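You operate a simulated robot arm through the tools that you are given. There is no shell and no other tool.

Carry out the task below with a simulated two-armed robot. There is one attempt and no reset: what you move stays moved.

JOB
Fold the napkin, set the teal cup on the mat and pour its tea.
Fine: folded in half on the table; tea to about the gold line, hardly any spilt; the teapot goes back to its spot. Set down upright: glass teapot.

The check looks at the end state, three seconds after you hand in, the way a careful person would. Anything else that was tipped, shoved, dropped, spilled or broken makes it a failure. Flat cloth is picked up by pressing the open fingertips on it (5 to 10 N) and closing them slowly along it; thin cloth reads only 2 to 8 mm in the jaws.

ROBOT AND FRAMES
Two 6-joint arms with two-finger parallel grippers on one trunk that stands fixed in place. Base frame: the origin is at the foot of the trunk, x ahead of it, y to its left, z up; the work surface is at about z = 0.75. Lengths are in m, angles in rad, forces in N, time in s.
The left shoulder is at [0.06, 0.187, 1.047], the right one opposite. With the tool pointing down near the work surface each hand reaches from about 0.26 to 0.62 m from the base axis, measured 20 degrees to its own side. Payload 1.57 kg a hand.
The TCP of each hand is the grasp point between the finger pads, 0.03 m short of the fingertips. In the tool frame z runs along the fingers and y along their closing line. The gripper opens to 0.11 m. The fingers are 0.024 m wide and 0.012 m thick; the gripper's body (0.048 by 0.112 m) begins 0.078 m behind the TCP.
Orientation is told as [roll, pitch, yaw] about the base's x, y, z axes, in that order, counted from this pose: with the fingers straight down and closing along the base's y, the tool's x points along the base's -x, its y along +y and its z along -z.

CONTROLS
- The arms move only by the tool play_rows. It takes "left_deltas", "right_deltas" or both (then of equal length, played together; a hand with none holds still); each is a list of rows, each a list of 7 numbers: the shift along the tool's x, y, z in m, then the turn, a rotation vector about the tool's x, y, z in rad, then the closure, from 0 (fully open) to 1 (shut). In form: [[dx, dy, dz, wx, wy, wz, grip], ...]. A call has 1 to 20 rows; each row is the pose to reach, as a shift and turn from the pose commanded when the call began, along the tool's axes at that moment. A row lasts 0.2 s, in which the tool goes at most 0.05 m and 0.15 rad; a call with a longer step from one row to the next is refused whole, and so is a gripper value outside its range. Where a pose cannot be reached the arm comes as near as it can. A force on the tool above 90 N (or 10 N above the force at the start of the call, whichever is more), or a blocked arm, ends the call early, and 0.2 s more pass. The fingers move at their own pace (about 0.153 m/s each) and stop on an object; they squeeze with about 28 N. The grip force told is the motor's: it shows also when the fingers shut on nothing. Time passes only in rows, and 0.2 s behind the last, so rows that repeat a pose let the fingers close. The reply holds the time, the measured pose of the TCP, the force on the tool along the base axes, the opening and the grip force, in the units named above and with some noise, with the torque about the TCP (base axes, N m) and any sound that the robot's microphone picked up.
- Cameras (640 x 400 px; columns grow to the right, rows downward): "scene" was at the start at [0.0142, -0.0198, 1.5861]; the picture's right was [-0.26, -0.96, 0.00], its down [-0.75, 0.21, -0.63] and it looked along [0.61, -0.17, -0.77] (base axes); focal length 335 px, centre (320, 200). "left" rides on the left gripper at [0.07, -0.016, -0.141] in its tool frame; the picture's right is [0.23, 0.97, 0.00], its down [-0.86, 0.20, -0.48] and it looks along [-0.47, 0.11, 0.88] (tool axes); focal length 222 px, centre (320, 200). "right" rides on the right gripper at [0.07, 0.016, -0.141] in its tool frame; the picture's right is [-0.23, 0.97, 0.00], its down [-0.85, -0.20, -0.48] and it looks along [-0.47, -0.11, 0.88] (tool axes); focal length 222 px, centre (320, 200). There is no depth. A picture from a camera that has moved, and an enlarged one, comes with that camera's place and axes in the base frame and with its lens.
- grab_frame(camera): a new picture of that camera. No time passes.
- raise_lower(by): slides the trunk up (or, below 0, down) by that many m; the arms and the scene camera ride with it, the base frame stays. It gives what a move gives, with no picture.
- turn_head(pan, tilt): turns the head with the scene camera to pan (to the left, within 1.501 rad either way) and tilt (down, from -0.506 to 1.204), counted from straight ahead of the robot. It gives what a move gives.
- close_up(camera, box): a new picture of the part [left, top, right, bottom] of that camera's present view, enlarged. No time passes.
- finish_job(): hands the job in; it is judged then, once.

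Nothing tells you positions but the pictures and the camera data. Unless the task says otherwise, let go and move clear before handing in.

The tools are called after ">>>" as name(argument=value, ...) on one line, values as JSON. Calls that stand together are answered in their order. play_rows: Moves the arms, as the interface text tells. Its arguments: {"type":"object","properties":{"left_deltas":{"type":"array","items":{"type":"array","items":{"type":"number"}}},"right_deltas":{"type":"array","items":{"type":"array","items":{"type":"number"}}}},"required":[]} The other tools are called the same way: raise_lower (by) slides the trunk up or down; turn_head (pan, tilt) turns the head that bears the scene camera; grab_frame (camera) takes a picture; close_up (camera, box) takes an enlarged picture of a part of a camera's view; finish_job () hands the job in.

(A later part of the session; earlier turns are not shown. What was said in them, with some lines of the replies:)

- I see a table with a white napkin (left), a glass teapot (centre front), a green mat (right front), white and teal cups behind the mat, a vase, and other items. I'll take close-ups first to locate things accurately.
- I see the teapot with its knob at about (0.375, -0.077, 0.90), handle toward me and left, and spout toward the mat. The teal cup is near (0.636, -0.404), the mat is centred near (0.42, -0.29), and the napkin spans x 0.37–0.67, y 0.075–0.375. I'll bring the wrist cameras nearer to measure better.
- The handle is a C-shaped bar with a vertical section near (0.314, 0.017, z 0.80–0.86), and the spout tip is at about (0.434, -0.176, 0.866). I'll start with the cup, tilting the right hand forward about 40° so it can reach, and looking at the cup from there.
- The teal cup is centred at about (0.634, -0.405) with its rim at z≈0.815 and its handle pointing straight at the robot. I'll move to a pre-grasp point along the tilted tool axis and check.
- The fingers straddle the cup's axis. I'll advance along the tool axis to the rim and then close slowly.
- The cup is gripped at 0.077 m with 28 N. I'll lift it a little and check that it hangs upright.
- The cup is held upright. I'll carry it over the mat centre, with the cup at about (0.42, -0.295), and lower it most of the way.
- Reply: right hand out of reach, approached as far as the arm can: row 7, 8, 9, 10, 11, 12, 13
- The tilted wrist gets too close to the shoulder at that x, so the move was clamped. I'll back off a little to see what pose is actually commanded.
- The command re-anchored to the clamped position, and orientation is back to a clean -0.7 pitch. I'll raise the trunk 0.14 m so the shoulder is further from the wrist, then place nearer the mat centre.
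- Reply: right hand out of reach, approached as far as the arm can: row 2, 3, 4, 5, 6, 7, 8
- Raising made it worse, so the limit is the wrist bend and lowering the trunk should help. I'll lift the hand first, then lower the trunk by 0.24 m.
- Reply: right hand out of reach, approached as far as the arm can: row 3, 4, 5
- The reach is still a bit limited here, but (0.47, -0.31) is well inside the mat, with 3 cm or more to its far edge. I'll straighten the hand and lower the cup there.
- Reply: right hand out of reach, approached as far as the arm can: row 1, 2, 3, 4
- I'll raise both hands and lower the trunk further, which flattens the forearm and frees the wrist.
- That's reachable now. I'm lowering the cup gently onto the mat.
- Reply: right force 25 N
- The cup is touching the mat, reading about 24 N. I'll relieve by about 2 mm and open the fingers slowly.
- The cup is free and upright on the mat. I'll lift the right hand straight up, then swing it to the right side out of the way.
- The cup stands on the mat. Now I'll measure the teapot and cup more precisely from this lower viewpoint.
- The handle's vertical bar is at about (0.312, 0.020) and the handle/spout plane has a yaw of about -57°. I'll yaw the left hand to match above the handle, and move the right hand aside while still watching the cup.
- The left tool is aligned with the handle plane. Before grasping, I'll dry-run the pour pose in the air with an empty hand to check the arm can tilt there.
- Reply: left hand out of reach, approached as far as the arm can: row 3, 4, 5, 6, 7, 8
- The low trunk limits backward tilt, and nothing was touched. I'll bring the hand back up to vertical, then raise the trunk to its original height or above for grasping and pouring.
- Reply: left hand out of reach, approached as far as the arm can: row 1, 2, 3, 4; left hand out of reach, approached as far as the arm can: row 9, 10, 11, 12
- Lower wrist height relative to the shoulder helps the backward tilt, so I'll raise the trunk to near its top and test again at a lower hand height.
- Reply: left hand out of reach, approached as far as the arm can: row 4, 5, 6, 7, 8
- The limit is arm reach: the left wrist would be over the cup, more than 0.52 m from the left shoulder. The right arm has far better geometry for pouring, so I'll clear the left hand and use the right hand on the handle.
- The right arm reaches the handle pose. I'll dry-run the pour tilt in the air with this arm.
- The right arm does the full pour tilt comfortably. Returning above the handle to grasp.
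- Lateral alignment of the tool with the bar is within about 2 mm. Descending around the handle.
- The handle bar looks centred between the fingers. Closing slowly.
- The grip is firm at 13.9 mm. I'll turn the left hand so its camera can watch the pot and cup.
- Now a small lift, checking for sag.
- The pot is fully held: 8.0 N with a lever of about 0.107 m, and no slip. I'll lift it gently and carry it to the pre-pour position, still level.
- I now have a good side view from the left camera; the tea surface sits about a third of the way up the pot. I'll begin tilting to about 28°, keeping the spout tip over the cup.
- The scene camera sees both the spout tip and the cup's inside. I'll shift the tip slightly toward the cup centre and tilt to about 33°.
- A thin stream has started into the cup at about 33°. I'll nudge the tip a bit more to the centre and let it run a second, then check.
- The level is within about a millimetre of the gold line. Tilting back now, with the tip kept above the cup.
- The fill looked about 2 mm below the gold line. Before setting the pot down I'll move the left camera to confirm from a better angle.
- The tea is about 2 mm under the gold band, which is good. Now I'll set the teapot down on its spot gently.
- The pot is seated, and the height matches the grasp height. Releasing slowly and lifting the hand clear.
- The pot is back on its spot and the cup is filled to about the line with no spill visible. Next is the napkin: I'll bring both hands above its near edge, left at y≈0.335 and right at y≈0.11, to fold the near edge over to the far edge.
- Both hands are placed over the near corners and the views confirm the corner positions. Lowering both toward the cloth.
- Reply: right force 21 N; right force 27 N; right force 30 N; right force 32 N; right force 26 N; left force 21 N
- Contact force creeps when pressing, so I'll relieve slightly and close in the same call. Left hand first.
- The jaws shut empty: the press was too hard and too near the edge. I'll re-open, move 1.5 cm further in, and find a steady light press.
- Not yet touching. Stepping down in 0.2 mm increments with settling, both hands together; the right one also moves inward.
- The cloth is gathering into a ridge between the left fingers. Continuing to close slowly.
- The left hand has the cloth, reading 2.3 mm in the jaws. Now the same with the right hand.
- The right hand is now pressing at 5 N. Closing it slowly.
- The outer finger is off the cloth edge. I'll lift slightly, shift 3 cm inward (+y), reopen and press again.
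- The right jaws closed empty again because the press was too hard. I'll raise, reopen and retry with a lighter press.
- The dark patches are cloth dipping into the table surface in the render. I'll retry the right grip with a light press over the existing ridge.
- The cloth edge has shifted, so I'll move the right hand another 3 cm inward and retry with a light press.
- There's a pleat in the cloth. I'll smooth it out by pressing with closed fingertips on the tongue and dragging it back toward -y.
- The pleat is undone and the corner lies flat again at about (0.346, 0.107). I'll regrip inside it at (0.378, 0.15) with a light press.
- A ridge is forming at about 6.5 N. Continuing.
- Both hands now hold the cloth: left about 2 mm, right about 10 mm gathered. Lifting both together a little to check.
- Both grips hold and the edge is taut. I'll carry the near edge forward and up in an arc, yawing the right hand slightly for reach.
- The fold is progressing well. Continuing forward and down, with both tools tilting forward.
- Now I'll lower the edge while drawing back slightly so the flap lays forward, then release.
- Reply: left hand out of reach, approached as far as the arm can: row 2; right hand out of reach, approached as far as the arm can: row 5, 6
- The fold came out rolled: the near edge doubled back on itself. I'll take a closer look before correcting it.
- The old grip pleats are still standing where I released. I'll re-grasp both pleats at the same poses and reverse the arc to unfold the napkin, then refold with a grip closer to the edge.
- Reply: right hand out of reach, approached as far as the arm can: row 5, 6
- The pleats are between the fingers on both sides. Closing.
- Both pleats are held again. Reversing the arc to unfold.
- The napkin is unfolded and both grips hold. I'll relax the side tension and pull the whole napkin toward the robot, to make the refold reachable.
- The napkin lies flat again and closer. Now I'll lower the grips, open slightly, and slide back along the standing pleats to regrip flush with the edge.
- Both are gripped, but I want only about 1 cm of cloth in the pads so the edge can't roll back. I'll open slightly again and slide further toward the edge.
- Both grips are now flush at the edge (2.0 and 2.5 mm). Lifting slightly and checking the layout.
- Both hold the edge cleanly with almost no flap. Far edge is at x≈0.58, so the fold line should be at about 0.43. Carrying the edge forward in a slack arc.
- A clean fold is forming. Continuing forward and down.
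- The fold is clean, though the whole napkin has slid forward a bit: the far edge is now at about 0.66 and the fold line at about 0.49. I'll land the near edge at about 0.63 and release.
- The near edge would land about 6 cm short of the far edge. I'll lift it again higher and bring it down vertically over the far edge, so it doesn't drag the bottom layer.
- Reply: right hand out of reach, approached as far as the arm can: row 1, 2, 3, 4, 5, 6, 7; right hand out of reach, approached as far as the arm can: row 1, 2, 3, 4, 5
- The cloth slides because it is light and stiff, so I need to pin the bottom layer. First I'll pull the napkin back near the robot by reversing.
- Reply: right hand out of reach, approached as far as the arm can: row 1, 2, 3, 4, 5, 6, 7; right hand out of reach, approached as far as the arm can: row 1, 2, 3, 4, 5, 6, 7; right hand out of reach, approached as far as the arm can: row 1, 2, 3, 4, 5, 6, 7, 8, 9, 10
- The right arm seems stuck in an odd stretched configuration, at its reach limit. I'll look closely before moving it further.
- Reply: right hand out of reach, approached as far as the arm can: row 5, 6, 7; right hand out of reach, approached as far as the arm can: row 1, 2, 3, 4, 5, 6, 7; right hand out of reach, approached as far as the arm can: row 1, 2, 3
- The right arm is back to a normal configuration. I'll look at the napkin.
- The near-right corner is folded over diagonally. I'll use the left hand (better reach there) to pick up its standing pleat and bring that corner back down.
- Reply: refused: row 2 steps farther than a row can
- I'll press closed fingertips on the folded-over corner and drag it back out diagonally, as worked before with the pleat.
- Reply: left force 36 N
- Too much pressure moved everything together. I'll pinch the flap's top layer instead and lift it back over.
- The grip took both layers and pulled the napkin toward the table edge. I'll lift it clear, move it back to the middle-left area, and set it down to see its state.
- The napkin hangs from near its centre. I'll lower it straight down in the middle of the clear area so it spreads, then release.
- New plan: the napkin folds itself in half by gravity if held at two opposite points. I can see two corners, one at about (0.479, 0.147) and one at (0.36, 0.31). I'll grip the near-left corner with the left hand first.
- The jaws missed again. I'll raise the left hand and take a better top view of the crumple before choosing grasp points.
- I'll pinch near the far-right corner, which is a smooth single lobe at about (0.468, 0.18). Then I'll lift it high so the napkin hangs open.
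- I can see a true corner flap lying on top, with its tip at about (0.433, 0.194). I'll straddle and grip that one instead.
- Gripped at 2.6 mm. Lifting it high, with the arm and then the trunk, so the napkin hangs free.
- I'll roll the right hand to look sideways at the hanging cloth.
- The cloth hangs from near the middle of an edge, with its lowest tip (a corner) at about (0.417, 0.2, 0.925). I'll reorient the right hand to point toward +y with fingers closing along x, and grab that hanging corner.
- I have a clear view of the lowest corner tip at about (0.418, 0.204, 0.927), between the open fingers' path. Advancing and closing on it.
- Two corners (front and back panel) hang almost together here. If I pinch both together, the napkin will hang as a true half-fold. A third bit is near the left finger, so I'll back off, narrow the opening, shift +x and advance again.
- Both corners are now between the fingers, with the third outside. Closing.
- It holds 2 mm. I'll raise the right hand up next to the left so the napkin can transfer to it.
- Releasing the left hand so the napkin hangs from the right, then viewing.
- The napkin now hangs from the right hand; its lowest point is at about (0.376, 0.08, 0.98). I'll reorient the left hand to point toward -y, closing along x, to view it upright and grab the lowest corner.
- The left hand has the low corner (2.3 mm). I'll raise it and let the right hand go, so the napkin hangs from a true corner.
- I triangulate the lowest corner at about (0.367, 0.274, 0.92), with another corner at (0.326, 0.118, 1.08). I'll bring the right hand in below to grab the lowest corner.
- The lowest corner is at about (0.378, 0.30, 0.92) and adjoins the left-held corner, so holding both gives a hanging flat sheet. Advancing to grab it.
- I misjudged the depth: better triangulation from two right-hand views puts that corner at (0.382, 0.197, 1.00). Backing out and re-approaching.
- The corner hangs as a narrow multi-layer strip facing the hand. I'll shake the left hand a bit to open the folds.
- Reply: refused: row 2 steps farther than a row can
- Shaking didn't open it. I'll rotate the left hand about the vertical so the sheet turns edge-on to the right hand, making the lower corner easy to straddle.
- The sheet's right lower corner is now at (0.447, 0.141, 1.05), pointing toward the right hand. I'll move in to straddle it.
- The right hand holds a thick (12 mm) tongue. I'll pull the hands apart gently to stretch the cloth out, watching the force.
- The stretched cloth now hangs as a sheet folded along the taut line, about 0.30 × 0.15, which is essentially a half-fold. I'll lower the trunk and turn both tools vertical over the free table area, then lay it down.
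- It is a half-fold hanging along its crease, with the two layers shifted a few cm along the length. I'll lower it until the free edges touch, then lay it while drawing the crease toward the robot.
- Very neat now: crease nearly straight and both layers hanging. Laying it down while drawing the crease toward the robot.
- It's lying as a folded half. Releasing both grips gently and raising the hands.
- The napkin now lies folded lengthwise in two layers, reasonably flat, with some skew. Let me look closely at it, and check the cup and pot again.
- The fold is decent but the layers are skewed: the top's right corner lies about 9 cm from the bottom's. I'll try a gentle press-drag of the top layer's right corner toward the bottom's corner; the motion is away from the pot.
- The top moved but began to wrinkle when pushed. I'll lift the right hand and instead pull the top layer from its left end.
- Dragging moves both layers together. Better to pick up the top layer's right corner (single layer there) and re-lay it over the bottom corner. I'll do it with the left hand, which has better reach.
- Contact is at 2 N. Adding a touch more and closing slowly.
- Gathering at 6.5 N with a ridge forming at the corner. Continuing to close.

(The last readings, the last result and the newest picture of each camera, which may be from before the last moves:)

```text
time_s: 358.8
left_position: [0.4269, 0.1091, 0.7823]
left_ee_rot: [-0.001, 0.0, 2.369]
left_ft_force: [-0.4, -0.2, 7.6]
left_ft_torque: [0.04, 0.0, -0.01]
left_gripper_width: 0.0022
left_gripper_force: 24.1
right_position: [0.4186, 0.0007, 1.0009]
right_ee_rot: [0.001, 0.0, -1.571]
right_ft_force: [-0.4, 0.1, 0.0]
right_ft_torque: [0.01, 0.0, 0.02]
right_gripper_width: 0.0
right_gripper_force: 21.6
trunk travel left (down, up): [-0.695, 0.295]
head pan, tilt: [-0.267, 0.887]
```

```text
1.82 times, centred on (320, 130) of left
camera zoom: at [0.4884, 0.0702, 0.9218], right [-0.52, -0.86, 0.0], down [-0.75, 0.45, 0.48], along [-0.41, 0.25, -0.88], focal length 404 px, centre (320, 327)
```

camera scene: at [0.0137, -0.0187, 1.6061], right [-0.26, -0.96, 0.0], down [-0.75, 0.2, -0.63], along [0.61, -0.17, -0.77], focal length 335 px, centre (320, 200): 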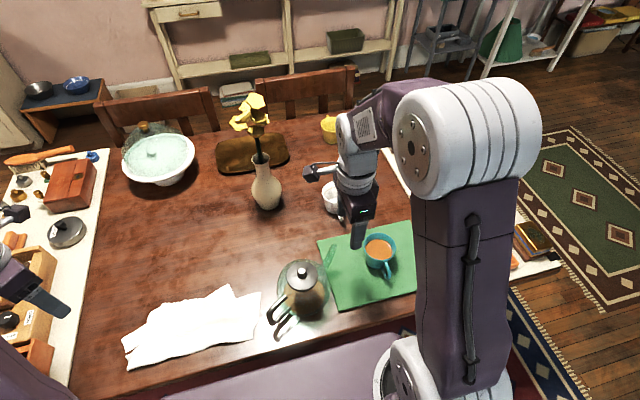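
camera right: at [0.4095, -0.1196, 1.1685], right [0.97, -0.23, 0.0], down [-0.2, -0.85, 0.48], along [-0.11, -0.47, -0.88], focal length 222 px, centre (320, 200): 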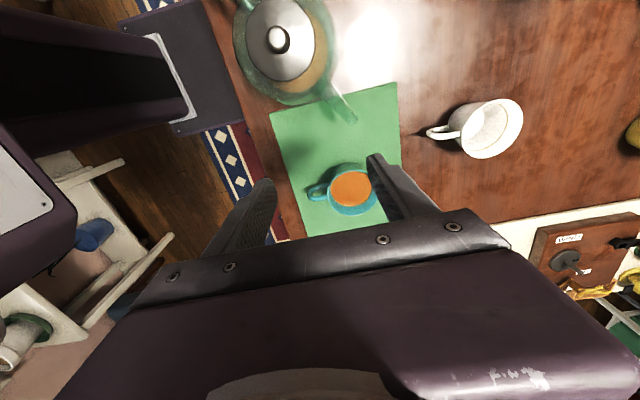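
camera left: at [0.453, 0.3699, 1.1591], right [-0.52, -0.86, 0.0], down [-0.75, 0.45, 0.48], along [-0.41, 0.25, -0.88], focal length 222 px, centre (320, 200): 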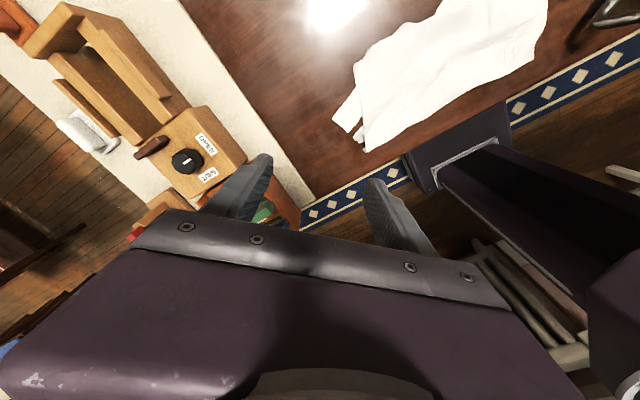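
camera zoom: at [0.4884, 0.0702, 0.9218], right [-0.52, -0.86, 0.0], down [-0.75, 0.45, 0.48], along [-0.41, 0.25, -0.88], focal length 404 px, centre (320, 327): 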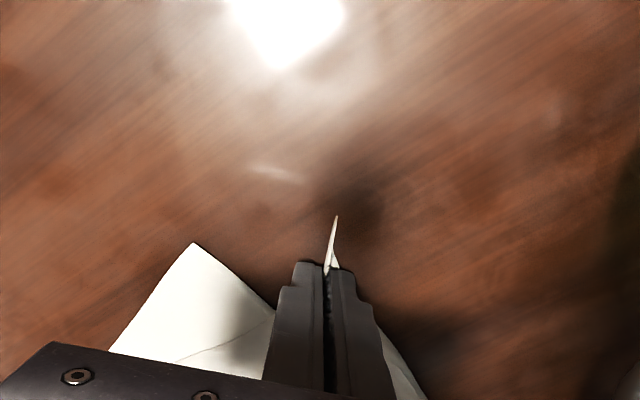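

The corner is gripped (2.2 mm). Lifting it slightly and carrying it over the bottom layer's corner.

>>> play_rows(left_deltas=[[0, 0, -0.012, 0, 0, 0, 1], [0, 0, -0.028, 0, 0, 0, 1], [-0.003, -0.012, -0.035, 0, 0, 0, 1], [-0.008, -0.028, -0.038, 0, 0, 0, 1], [-0.014, -0.045, -0.038, 0, 0, 0, 1], [-0.02, -0.063, -0.034, 0, 0, 0, 1], [-0.024, -0.079, -0.025, 0, 0, 0, 1], [-0.025, -0.0831, -0.012, 0, 0, 0, 1], [-0.025, -0.0831, -0.003, 0, 0, 0, 1], [-0.025, -0.0831, -0.003, 0, 0, 0, 1]])

>>> close_up(camera="left", box=[160, 20, 480, 240])

>>> close_up(camera="scene", box=[110, 255, 330, 375])

```text
time_s: 361.0
left_position: [0.4671, 0.1832, 0.7843]
left_ee_rot: [0.0, 0.0, 2.369]
left_ft_force: [-0.3, 0.2, 0.3]
left_ft_torque: [0.01, -0.02, 0.0]
left_gripper_width: 0.002
left_gripper_force: 24.2
right_position: [0.4203, 0.0008, 0.9993]
right_ee_rot: [-0.001, -0.001, -1.57]
right_ft_force: [-0.7, 0.0, -0.5]
right_ft_torque: [0.0, 0.02, 0.0]
right_gripper_width: 0.0
right_gripper_force: 21.4
trunk travel left (down, up): [-0.695, 0.295]
head pan, tilt: [-0.267, 0.887]
```

```text
1.82 times, centred on (320, 130) of left
camera zoom: at [0.5293, 0.1461, 0.9249], right [-0.52, -0.86, 0.0], down [-0.75, 0.45, 0.48], along [-0.41, 0.25, -0.88], focal length 404 px, centre (320, 327)
```

zoom: 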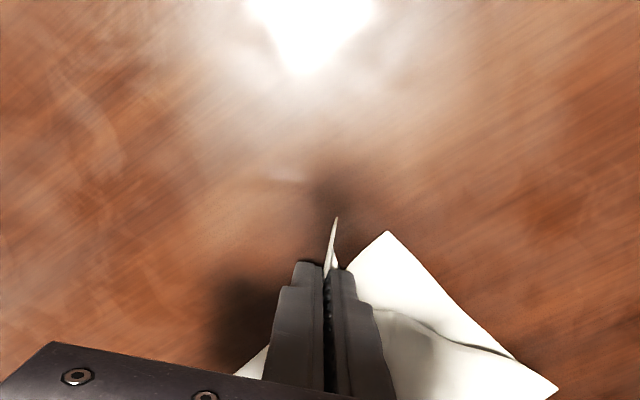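

```text
2.91 times, centred on (220, 315) of scene
camera zoom: at [0.0141, -0.0197, 1.6061], right [-0.26, -0.96, 0.0], down [-0.75, 0.21, -0.63], along [0.61, -0.17, -0.77], focal length 974 px, centre (611, -134)
```

zoom: 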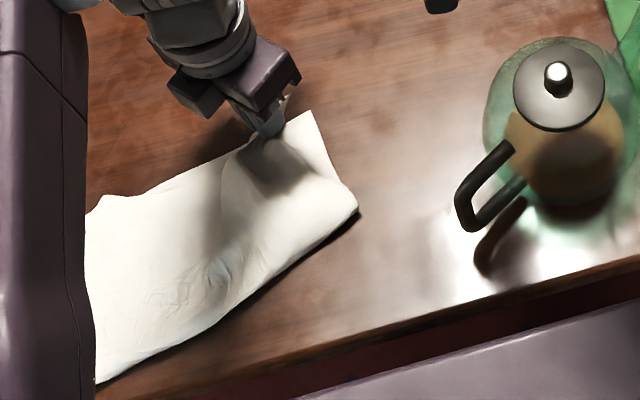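

The corner is now within about 2–3 cm of the bottom corner, and the bottom layer stayed put. A small nudge, then release.

>>> play_rows(left_deltas=[[0, 0.006, 0, 0, 0, 0, 1], [0, 0.014, 0.001, 0, 0, 0, 1], [0, 0.014, 0.002, 0, 0, 0, 0.95], [0, 0.014, 0.002, 0, 0, 0, 0.88], [0, 0.014, 0.002, 0, 0, 0, 0.82], [0, 0.014, -0.01, 0, 0, 0, 0.82], [0, 0.014, -0.04, 0, 0, 0, 0.82], [0, 0.014, -0.08, 0, 0, 0, 0.82], [0, 0.0, -0.12, 0, 0, 0, 0.8], [0, -0.03, -0.15, 0, 0, 0, 0.8], [0, -0.07, -0.17, 0, 0, 0, 0.8], [0, -0.11, -0.18, 0, 0, 0, 0.8], [0, -0.15, -0.19, 0, 0, 0, 0.8]])

>>> close_up(camera="scene", box=[90, 255, 310, 375])

>>> grab_frame(camera="left")

```text
time_s: 363.8
left_position: [0.5734, 0.2936, 0.9701]
left_ee_rot: [0.005, -0.002, 2.369]
left_ft_force: [-0.8, 0.5, 0.4]
left_ft_torque: [-0.03, 0.02, 0.0]
left_gripper_width: 0.0217
left_gripper_force: 0.0
right_position: [0.4208, 0.0015, 1.0003]
right_ee_rot: [-0.002, -0.001, -1.571]
right_ft_force: [-0.8, 0.0, 0.6]
right_ft_torque: [0.0, 0.01, -0.03]
right_gripper_width: 0.0002
right_gripper_force: 21.6
trunk travel left (down, up): [-0.695, 0.295]
head pan, tilt: [-0.267, 0.887]
```

```text
2.91 times, centred on (200, 315) of scene
camera zoom: at [0.0157, -0.0181, 1.6061], right [-0.26, -0.96, 0.0], down [-0.75, 0.2, -0.63], along [0.61, -0.17, -0.78], focal length 974 px, centre (669, -134)
```

zoom: 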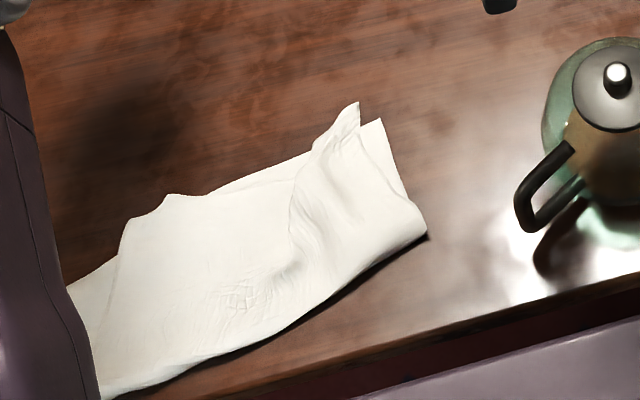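

```text
taken
camera left: at [0.6342, 0.2568, 1.1105], right [-0.52, -0.86, 0.0], down [-0.75, 0.46, 0.48], along [-0.41, 0.25, -0.88], focal length 222 px, centre (320, 200)
```

left: 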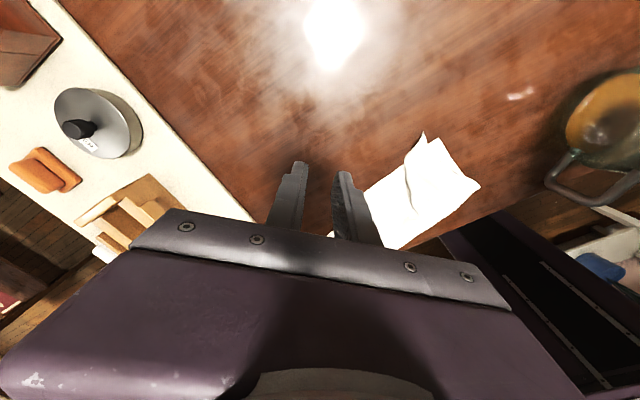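

The right corners are now within about 2.5 cm. Next I'll do the same for the left end, so I'll reorient the left hand there and look.

>>> play_rows(left_deltas=[[-0.018, 0.004, -0.01, 0, 0, 0.145, 0.8], [-0.036, 0.008, -0.02, 0, 0, 0.29, 0.8], [-0.054, 0.012, -0.03, 0, 0, 0.435, 0.8], [-0.072, 0.016, -0.03, 0, 0, 0.58, 0.8], [-0.09, 0.02, -0.03, 0, 0, 0.725, 0.8], [-0.108, 0.024, -0.03, 0, 0, 0.87, 0.8], [-0.126, 0.028, -0.03, 0, 0, 1.015, 0.8], [-0.144, 0.032, -0.03, 0, 0, 1.16, 0.8], [-0.162, 0.036, -0.03, 0, 0, 1.305, 0.8], [-0.1844, 0.0399, -0.03, 0, 0, 1.45, 0.8], [-0.1844, 0.0399, -0.03, 0, 0, 1.57, 0.8], [-0.1844, 0.0399, -0.03, 0, 0, 1.57, 0.8]])

>>> grab_frame(camera="left")

>>> close_up(camera="scene", box=[70, 255, 290, 390])

```text
time_s: 366.4
left_position: [0.4115, 0.3934, 1.0022]
left_ee_rot: [0.0, 0.001, 0.798]
left_ft_force: [-0.4, -0.1, 0.3]
left_ft_torque: [-0.01, -0.01, -0.01]
left_gripper_width: 0.022
left_gripper_force: 0.0
right_position: [0.4204, -0.0002, 1.0006]
right_ee_rot: [0.001, -0.001, -1.57]
right_ft_force: [-0.1, -0.7, -0.2]
right_ft_torque: [0.0, -0.02, 0.01]
right_gripper_width: 0.0
right_gripper_force: 21.3
trunk travel left (down, up): [-0.695, 0.295]
head pan, tilt: [-0.267, 0.887]
```

```text
taken
camera left: at [0.3746, 0.3307, 1.1438], right [-0.86, 0.52, 0.0], down [0.45, 0.75, 0.48], along [0.25, 0.41, -0.88], focal length 222 px, centre (320, 200)
```

left: 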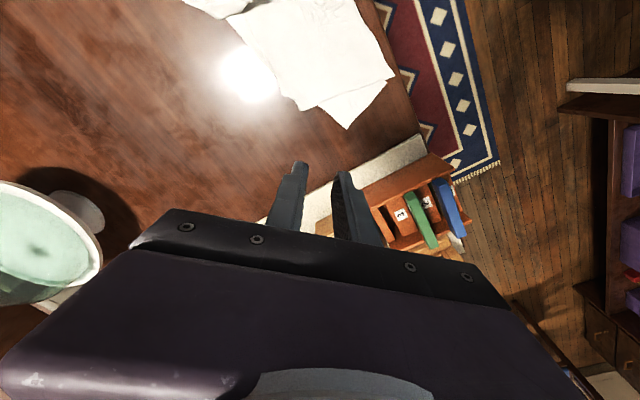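

```text
2.91 times, centred on (180, 322) of scene
camera zoom: at [0.0142, -0.0196, 1.6061], right [-0.26, -0.96, 0.0], down [-0.75, 0.21, -0.63], along [0.61, -0.17, -0.77], focal length 974 px, centre (727, -156)
```

zoom: 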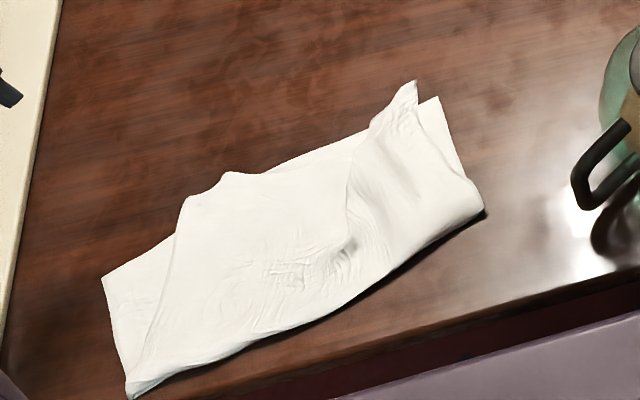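

It looks good now. The left end still has the top corner about 7 cm from the bottom's corner. I'll pick up the top-left corner the same way and re-lay it.

>>> play_rows(left_deltas=[[0.01, -0.007, 0.03, 0, 0, 0, 0.69], [0.02, -0.014, 0.06, 0, 0, 0, 0.69], [0.03, -0.021, 0.09, 0, 0, 0, 0.69], [0.04, -0.028, 0.12, 0, 0, 0, 0.69], [0.0434, -0.0305, 0.155, 0, 0, 0, 0.69], [0.0434, -0.0305, 0.185, 0, 0, 0, 0.69], [0.0434, -0.0305, 0.202, 0, 0, 0, 0.69], [0.0434, -0.0305, 0.202, 0, 0, 0, 0.69]])

>>> close_up(camera="left", box=[160, 20, 480, 240])

```text
time_s: 368.2
left_position: [0.4031, 0.3419, 0.801]
left_ee_rot: [0.0, 0.0, 0.801]
left_ft_force: [-0.3, 0.2, -0.1]
left_ft_torque: [0.02, 0.05, 0.0]
left_gripper_width: 0.034
left_gripper_force: 0.0
right_position: [0.4187, 0.0004, 0.9992]
right_ee_rot: [0.004, 0.0, -1.57]
right_ft_force: [0.4, -0.6, 0.1]
right_ft_torque: [0.0, -0.03, 0.04]
right_gripper_width: 0.0001
right_gripper_force: 21.4
trunk travel left (down, up): [-0.695, 0.295]
head pan, tilt: [-0.267, 0.887]
```

```text
1.82 times, centred on (320, 130) of left
camera zoom: at [0.3663, 0.2784, 0.9405], right [-0.86, 0.52, 0.0], down [0.45, 0.75, 0.48], along [0.25, 0.41, -0.88], focal length 404 px, centre (320, 327)
```

zoom: 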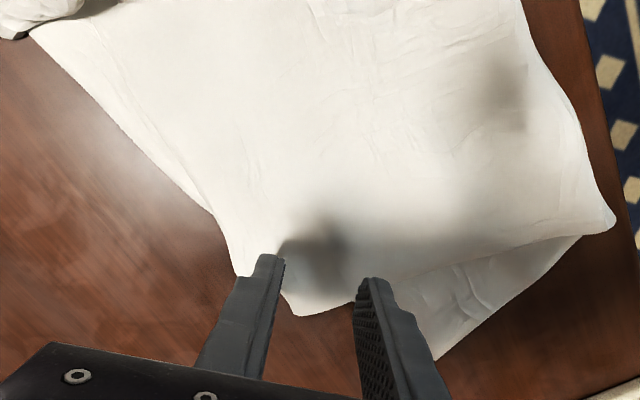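

>>> play_rows(left_deltas=[[0.01, 0, 0.008, 0, 0, 0, 0.69], [0.01, 0, 0.014, 0, 0, 0, 0.69], [0.01, 0, 0.017, 0, 0, 0, 0.69], [0.01, 0, 0.0185, 0, 0, 0, 0.69], [0.01, 0, 0.0185, 0, 0, 0, 0.69]])

>>> play_rows(left_deltas=[[0, 0, 0.0003, 0, 0, 0, 0.69], [0, 0, 0.0005, 0, 0, 0, 0.69], [0, 0, 0.0005, 0, 0, 0, 0.69]])

```text
time_s: 369.4
left_position: [0.3952, 0.3329, 0.7829]
left_ee_rot: [-0.002, 0.001, 0.799]
left_ft_force: [-0.4, 0.4, -0.1]
left_ft_torque: [-0.03, 0.01, -0.02]
left_gripper_width: 0.034
left_gripper_force: 0.1
right_position: [0.4187, 0.0013, 0.9999]
right_ee_rot: [0.0, -0.002, -1.572]
right_ft_force: [0.0, -0.3, -0.2]
right_ft_torque: [0.01, 0.01, 0.01]
right_gripper_width: 0.0
right_gripper_force: 20.8
trunk travel left (down, up): [-0.695, 0.295]
head pan, tilt: [-0.267, 0.887]
```

```text
time_s: 370.2
left_position: [0.3958, 0.3311, 0.7836]
left_ee_rot: [0.0, -0.001, 0.798]
left_ft_force: [0.0, -0.1, -0.2]
left_ft_torque: [-0.03, 0.02, 0.0]
left_gripper_width: 0.034
left_gripper_force: 0.0
right_position: [0.4197, 0.0011, 0.999]
right_ee_rot: [-0.001, 0.0, -1.571]
right_ft_force: [-0.4, -0.1, -0.8]
right_ft_torque: [-0.03, 0.01, -0.03]
right_gripper_width: 0.0001
right_gripper_force: 21.1
trunk travel left (down, up): [-0.695, 0.295]
head pan, tilt: [-0.267, 0.887]
```

>>> play_rows(left_deltas=[[0, 0, 0.0005, 0, 0, 0, 0.69], [0, 0, 0.001, 0, 0, 0, 0.69], [0, 0, 0.001, 0, 0, 0, 0.69]])

>>> play_rows(left_deltas=[[0, 0, 0.0003, 0, 0, 0, 0.69], [0, 0, 0.0005, 0, 0, 0, 0.69], [0, 0, 0.0005, 0, 0, 0, 0.69]])

```text
time_s: 371.0
left_position: [0.397, 0.3321, 0.7824]
left_ee_rot: [0.001, -0.002, 0.8]
left_ft_force: [-0.8, 0.6, 4.5]
left_ft_torque: [0.03, -0.01, -0.02]
left_gripper_width: 0.0342
left_gripper_force: 0.0
right_position: [0.4193, 0.0007, 0.9995]
right_ee_rot: [0.001, -0.001, -1.57]
right_ft_force: [0.1, 0.5, 0.7]
right_ft_torque: [-0.01, -0.02, 0.04]
right_gripper_width: 0.0
right_gripper_force: 21.4
trunk travel left (down, up): [-0.695, 0.295]
head pan, tilt: [-0.267, 0.887]
```

```text
time_s: 371.8
left_position: [0.3959, 0.3319, 0.7819]
left_ee_rot: [-0.002, -0.002, 0.799]
left_ft_force: [1.2, -0.4, 10.2]
left_ft_torque: [0.06, -0.01, 0.02]
left_gripper_width: 0.0342
left_gripper_force: 0.1
right_position: [0.4195, -0.0004, 0.9995]
right_ee_rot: [0.002, 0.0, -1.57]
right_ft_force: [-1.0, -0.3, -1.2]
right_ft_torque: [0.0, -0.03, -0.03]
right_gripper_width: 0.0
right_gripper_force: 21.3
trunk travel left (down, up): [-0.695, 0.295]
head pan, tilt: [-0.267, 0.887]
```

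>>> play_rows(left_deltas=[[0, 0, -0.0003, 0, 0, 0, 0.71], [0, 0, -0.0003, 0, 0, 0, 0.73], [0, 0, -0.0003, 0, 0, 0, 0.75], [0, 0, -0.0003, 0, 0, 0, 0.77], [0, 0, -0.0003, 0, 0, 0, 0.8]])

>>> close_up(camera="left", box=[160, 20, 480, 240])

```text
time_s: 373.0
left_position: [0.3952, 0.3323, 0.7812]
left_ee_rot: [-0.001, -0.001, 0.801]
left_ft_force: [0.7, 0.2, 5.7]
left_ft_torque: [0.05, 0.01, 0.02]
left_gripper_width: 0.0201
left_gripper_force: 0.0
right_position: [0.4193, 0.0002, 0.9998]
right_ee_rot: [0.002, 0.0, -1.571]
right_ft_force: [-0.4, -0.7, 0.5]
right_ft_torque: [0.04, 0.0, 0.0]
right_gripper_width: 0.0
right_gripper_force: 21.2
trunk travel left (down, up): [-0.695, 0.295]
head pan, tilt: [-0.267, 0.887]
```

```text
1.82 times, centred on (320, 130) of left
camera zoom: at [0.3589, 0.2699, 0.9221], right [-0.86, 0.52, 0.0], down [0.45, 0.75, 0.48], along [0.25, 0.41, -0.88], focal length 404 px, centre (320, 327)
```

zoom: 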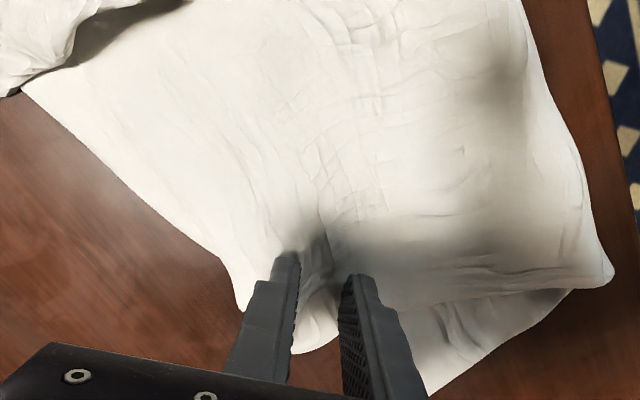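

A ridge is forming. Closing the rest.

>>> play_rows(left_deltas=[[0, 0, 0.0001, 0, 0, 0, 0.82], [0, 0, 0.0001, 0, 0, 0, 0.84], [0, 0, 0.0001, 0, 0, 0, 0.87], [0, 0, 0.0001, 0, 0, 0, 0.9], [0, 0, 0.0001, 0, 0, 0, 0.93], [0, 0, 0.0001, 0, 0, 0, 0.96], [0, 0, 0.0001, 0, 0, 0, 1.0], [0, 0, 0.0001, 0, 0, 0, 1.0], [0, 0, 0.0001, 0, 0, 0, 1.0]])

>>> close_up(camera="left", box=[160, 20, 480, 240])

```text
time_s: 375.0
left_position: [0.3958, 0.3328, 0.7815]
left_ee_rot: [0.0, 0.0, 0.8]
left_ft_force: [0.0, -1.0, 1.7]
left_ft_torque: [0.04, 0.02, -0.02]
left_gripper_width: 0.0
left_gripper_force: 21.8
right_position: [0.4198, 0.0011, 0.9994]
right_ee_rot: [0.003, 0.001, -1.572]
right_ft_force: [0.7, 0.2, 0.7]
right_ft_torque: [0.0, -0.02, -0.01]
right_gripper_width: 0.0
right_gripper_force: 21.6
trunk travel left (down, up): [-0.695, 0.295]
head pan, tilt: [-0.267, 0.887]
```

```text
1.82 times, centred on (320, 130) of left
camera zoom: at [0.3595, 0.2701, 0.9224], right [-0.86, 0.52, 0.0], down [0.45, 0.75, 0.48], along [0.25, 0.41, -0.88], focal length 404 px, centre (320, 327)
```

zoom: 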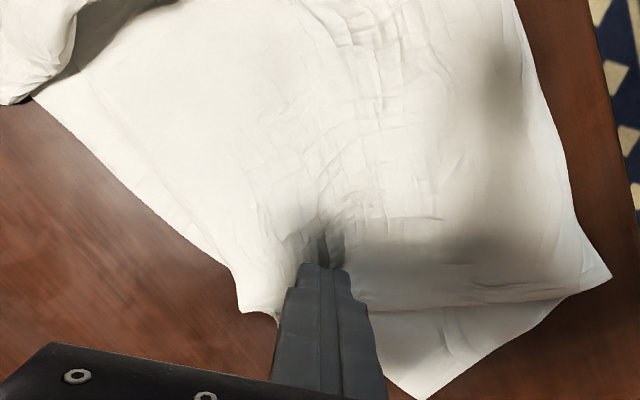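

>>> play_rows(left_deltas=[[0, 0, -0.006, 0, 0, 0, 0.9], [0, 0, -0.006, 0, 0, 0, 0.66], [0, 0, -0.006, 0, 0, 0, 0.66], [0, 0, -0.003, 0, 0, 0, 0.66], [0, 0, -0.001, 0, 0, 0, 0.66], [0, 0, 0.0002, 0, 0, 0, 0.66], [0, 0, 0.0006, 0, 0, 0, 0.66], [0, 0, 0.0006, 0, 0, 0, 0.66], [0, 0, 0.0006, 0, 0, 0, 0.66]])

>>> play_rows(left_deltas=[[0, 0, 0.0002, 0, 0, 0, 0.66], [0, 0, 0.0002, 0, 0, 0, 0.68], [0, 0, 0.0002, 0, 0, 0, 0.7], [0, 0, 0.0002, 0, 0, 0, 0.72], [0, 0, 0.0002, 0, 0, 0, 0.74], [0, 0, 0.0002, 0, 0, 0, 0.76]])

>>> close_up(camera="left", box=[160, 20, 480, 240])

```text
time_s: 377.0
left_position: [0.396, 0.3308, 0.7819]
left_ee_rot: [0.0, -0.003, 0.798]
left_ft_force: [1.8, 0.8, 11.3]
left_ft_torque: [0.01, -0.03, -0.01]
left_gripper_width: 0.0374
left_gripper_force: 0.1
right_position: [0.4194, 0.0001, 0.9996]
right_ee_rot: [0.0, 0.0, -1.572]
right_ft_force: [-0.1, 0.2, -0.1]
right_ft_torque: [0.0, 0.03, 0.0]
right_gripper_width: 0.0001
right_gripper_force: 21.1
trunk travel left (down, up): [-0.695, 0.295]
head pan, tilt: [-0.267, 0.887]
```

```text
time_s: 378.4
left_position: [0.396, 0.3317, 0.7814]
left_ee_rot: [-0.002, -0.002, 0.8]
left_ft_force: [0.8, 0.6, 16.7]
left_ft_torque: [-0.03, -0.03, 0.0]
left_gripper_width: 0.0242
left_gripper_force: 0.2
right_position: [0.418, 0.0001, 0.9999]
right_ee_rot: [0.002, 0.001, -1.57]
right_ft_force: [0.2, -0.9, -0.2]
right_ft_torque: [-0.01, 0.04, -0.02]
right_gripper_width: 0.0
right_gripper_force: 21.3
trunk travel left (down, up): [-0.695, 0.295]
head pan, tilt: [-0.267, 0.887]
```

```text
1.82 times, centred on (320, 130) of left
camera zoom: at [0.3589, 0.2693, 0.9219], right [-0.86, 0.52, 0.0], down [0.45, 0.75, 0.48], along [0.25, 0.41, -0.88], focal length 404 px, centre (320, 327)
```

zoom: 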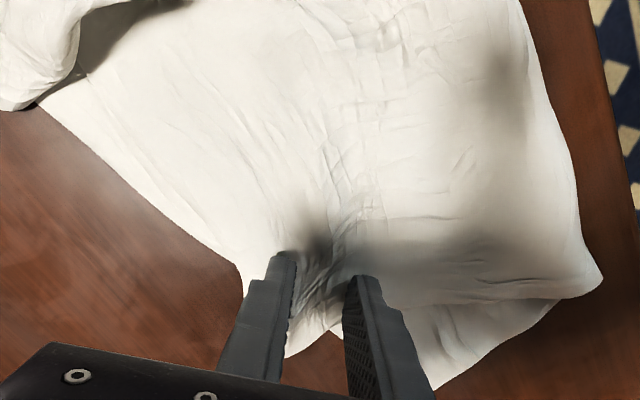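

A ridge is visible between the fingers. Relieving slightly and finishing the close.

>>> play_rows(left_deltas=[[0, 0, -0.0003, 0, 0, 0, 0.78], [0, 0, -0.0003, 0, 0, 0, 0.8], [0, 0, -0.0003, 0, 0, 0, 0.82], [0, 0, -0.0003, 0, 0, 0, 0.85], [0, 0, -0.0003, 0, 0, 0, 0.88], [0, 0, -0.0003, 0, 0, 0, 0.91], [0, 0, -0.0003, 0, 0, 0, 0.95], [0, 0, -0.0003, 0, 0, 0, 1.0], [0, 0, -0.0003, 0, 0, 0, 1.0]])

>>> close_up(camera="left", box=[160, 20, 480, 240])

```text
time_s: 380.4
left_position: [0.3962, 0.3305, 0.7807]
left_ee_rot: [0.0, -0.002, 0.799]
left_ft_force: [0.5, -0.3, 6.6]
left_ft_torque: [0.04, 0.0, 0.0]
left_gripper_width: 0.0
left_gripper_force: 21.5
right_position: [0.4188, 0.0008, 1.0005]
right_ee_rot: [0.002, 0.001, -1.571]
right_ft_force: [-0.2, 0.2, -0.8]
right_ft_torque: [-0.02, 0.0, 0.03]
right_gripper_width: 0.0
right_gripper_force: 21.1
trunk travel left (down, up): [-0.695, 0.295]
head pan, tilt: [-0.267, 0.887]
```

```text
1.82 times, centred on (320, 130) of left
camera zoom: at [0.3595, 0.2693, 0.9221], right [-0.86, 0.52, 0.0], down [0.45, 0.75, 0.48], along [0.25, 0.41, -0.88], focal length 404 px, centre (320, 327)
```

zoom: 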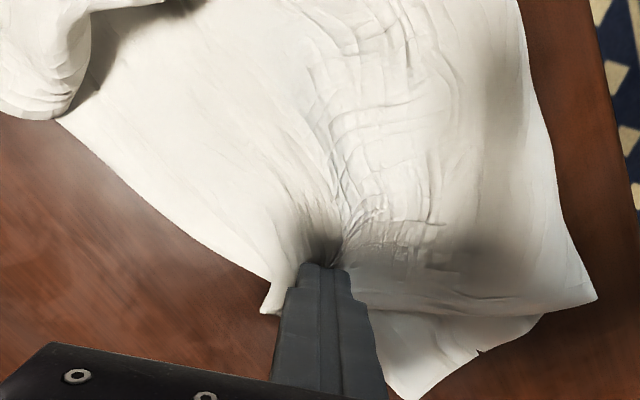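

>>> play_rows(left_deltas=[[0, 0, -0.03, 0, 0, 0, 1], [0, 0, -0.07, 0, 0, 0, 1], [0, 0, -0.11, 0, 0, 0, 1], [-0.02, 0.01, -0.15, 0, 0, 0, 1], [-0.05, 0.03, -0.18, 0, 0, 0, 1], [-0.08, 0.05, -0.2, 0, 0, 0, 1], [-0.1, 0.06, -0.22, 0, 0, 0, 1]])

>>> close_up(camera="scene", box=[70, 255, 290, 390])

>>> grab_frame(camera="left")

>>> grab_frame(camera="right")

```text
time_s: 382.0
left_position: [0.4214, 0.446, 1.0012]
left_ee_rot: [0.0, 0.0, 0.798]
left_ft_force: [-0.6, -0.3, 0.1]
left_ft_torque: [0.0, -0.01, 0.02]
left_gripper_width: 0.0
left_gripper_force: 21.6
right_position: [0.4197, 0.0005, 0.9992]
right_ee_rot: [0.0, 0.001, -1.571]
right_ft_force: [0.4, -0.6, -0.6]
right_ft_torque: [0.01, -0.02, 0.01]
right_gripper_width: 0.0
right_gripper_force: 21.6
trunk travel left (down, up): [-0.695, 0.295]
head pan, tilt: [-0.267, 0.887]
```

```text
2.91 times, centred on (180, 322) of scene
camera zoom: at [0.0142, -0.0194, 1.6061], right [-0.26, -0.96, 0.0], down [-0.75, 0.21, -0.63], along [0.61, -0.17, -0.77], focal length 974 px, centre (727, -156)
```

zoom: 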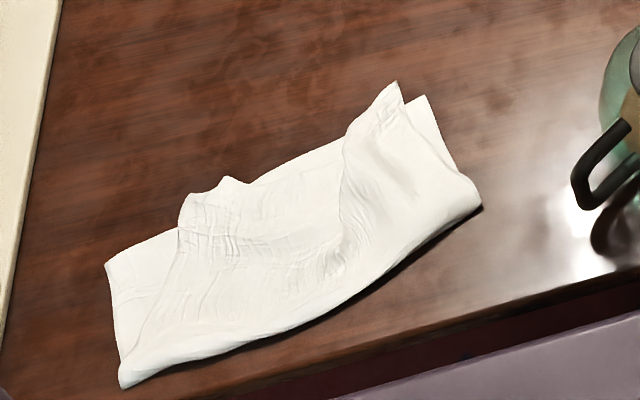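

```text
taken
camera left: at [0.3857, 0.3829, 1.1412], right [-0.86, 0.52, 0.0], down [0.45, 0.75, 0.48], along [0.25, 0.41, -0.88], focal length 222 px, centre (320, 200)
```

left: 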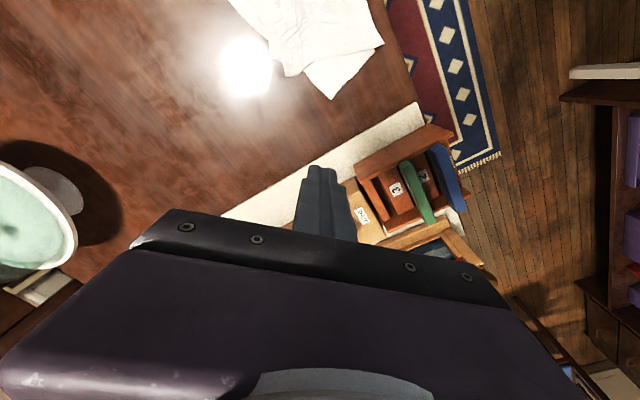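

```text
taken
camera right: at [0.4367, 0.0701, 1.1399], right [0.97, -0.23, 0.0], down [-0.2, -0.85, 0.48], along [-0.11, -0.47, -0.88], focal length 222 px, centre (320, 200)
```

right: 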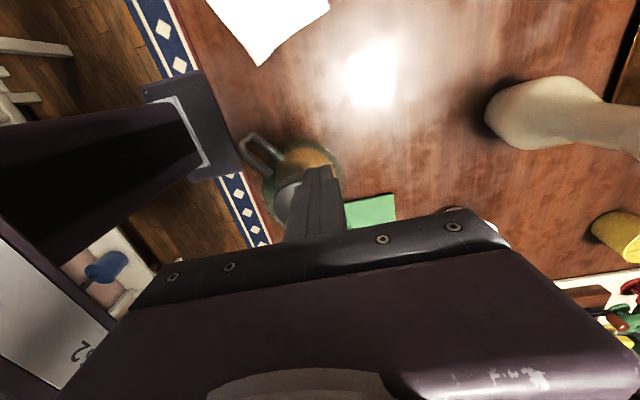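

The napkin is now a tidy half-fold, about 0.29 × 0.12–0.14 m with the layers closely aligned. I'll leave it and move both hands clear, then do a final check.

>>> play_rows(right_deltas=[[0, 0, -0.03, 0, 0, 0, 1], [0, 0, -0.07, 0, 0, 0, 1], [-0.02, 0, -0.1, 0, 0, 0, 0.7], [-0.06, 0, -0.12, 0, 0, 0, 0.5], [-0.1, 0, -0.12, 0, 0, 0, 0.3], [-0.14, 0, -0.12, 0, 0, 0, 0], [-0.18, 0, -0.12, 0, 0, 0, 0], [-0.22, 0, -0.12, 0, 0, 0, 0], [-0.26, -0.01, -0.12, 0, 0, 0, 0], [-0.3, -0.02, -0.12, 0, 0, 0, 0], [-0.34, -0.03, -0.12, 0, 0, 0, 0], [-0.38, -0.04, -0.12, 0, 0, 0, 0], [-0.4, -0.05, -0.12, 0, 0, 0, 0]], left_deltas=[[0, 0, -0.03, 0, 0, 0, 1], [0, 0, -0.06, 0, 0, 0, 1], [0, 0, -0.1, 0, 0, 0, 0.7], [0, 0, -0.1, 0, 0, 0, 0.5], [0, 0, -0.1, 0, 0, 0, 0.3], [0, 0, -0.1, 0, 0, 0, 0], [0, 0, -0.1, 0, 0, 0, 0], [0, 0, -0.1, 0, 0, 0, 0], [0, 0, -0.1, 0, 0, 0, 0], [0, 0, -0.1, 0, 0, 0, 0], [0, 0, -0.1, 0, 0, 0, 0], [0, 0, -0.1, 0, 0, 0, 0], [0, 0, -0.1, 0, 0, 0, 0]])

>>> grab_frame(camera="scene")

>>> close_up(camera="scene", box=[60, 240, 320, 400])

>>> close_up(camera="scene", box=[250, 170, 450, 330])

```text
time_s: 384.8
left_position: [0.4237, 0.4458, 1.1007]
left_ee_rot: [-0.002, 0.0, 0.801]
left_ft_force: [0.1, -0.2, 0.1]
left_ft_torque: [-0.04, 0.01, 0.04]
left_gripper_width: 0.11
left_gripper_force: 0.0
right_position: [0.3738, -0.3993, 1.1227]
right_ee_rot: [0.003, 0.0, -1.572]
right_ft_force: [0.2, 0.0, 0.4]
right_ft_torque: [0.05, 0.02, 0.0]
right_gripper_width: 0.1098
right_gripper_force: 0.0
trunk travel left (down, up): [-0.695, 0.295]
head pan, tilt: [-0.267, 0.887]
```

```text
taken
camera scene: at [0.0137, -0.02, 1.6061], right [-0.26, -0.96, 0.0], down [-0.75, 0.21, -0.63], along [0.61, -0.17, -0.77], focal length 335 px, centre (320, 200)
```

scene: 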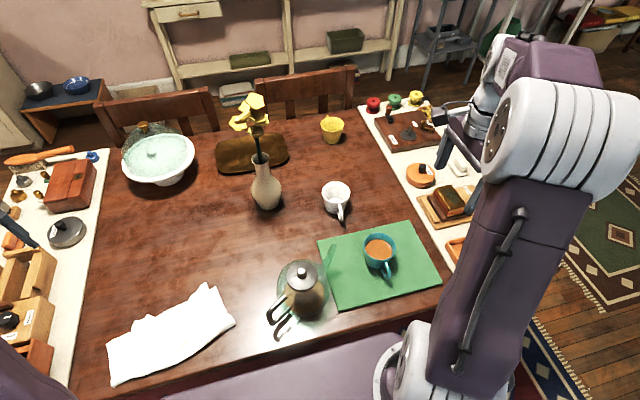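

```text
2.46 times, centred on (190, 320) of scene
camera zoom: at [0.0137, -0.02, 1.6061], right [-0.26, -0.96, 0.0], down [-0.75, 0.21, -0.63], along [0.61, -0.17, -0.77], focal length 824 px, centre (640, -95)
```

zoom: 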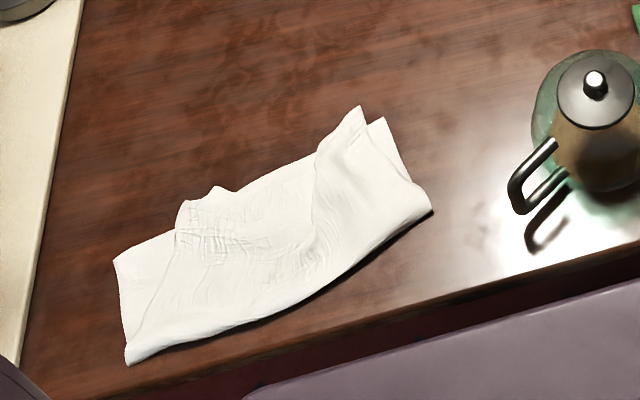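

```text
2.50 times, centred on (350, 250) of scene
camera zoom: at [0.0137, -0.02, 1.6061], right [-0.26, -0.96, 0.0], down [-0.75, 0.21, -0.63], along [0.61, -0.17, -0.77], focal length 837 px, centre (245, 75)
```

zoom: 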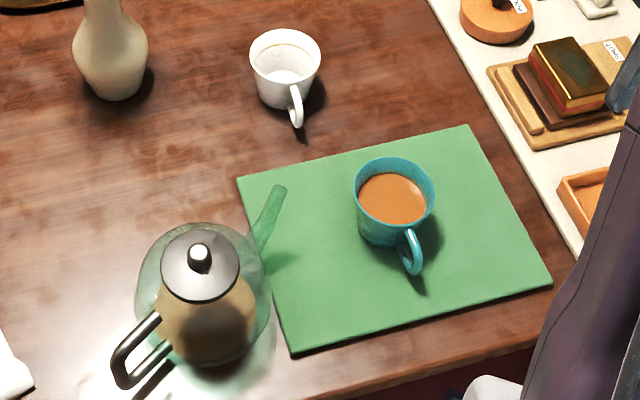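

The napkin lies folded in half on the table. The teal cup is upright on the mat with tea at the gold line and no visible spill, and the teapot is upright on its spot. White cup, vase and the rest look undisturbed, and both hands are open and clear. Handing in.

>>> finish_job()

```text
The job is handed in.
```

I handed the job in. The cup, tea and teapot came out well; the napkin is folded in half, but not perfectly neatly.

- **Cup and tea:** The teal cup stands upright near the middle of the mat. The tea is about 2 mm below the gold line, and I saw no spill on the mat or table.
- **Teapot:** It is back on its spot, upright, within a couple of millimetres of where it started.
- **Napkin:** It took several tries, and it got crumpled and lifted along the way. It now lies folded in two layers, roughly 29 cm by 10–14 cm. It sits closer to the near table edge than where it started.
    - At the right end the corners meet within about 2–3 cm.
    - At the left end the top corner is still several centimetres off the bottom one; two attempts to pick it up failed.
    - There is a wrinkle near the right end.
- **Everything else:** In the last picture the white cup, vase, dish and side trays looked untouched. Both hands were open and clear.

The result of the check was not reported back, so I don't know whether the left-end skew is acceptable.
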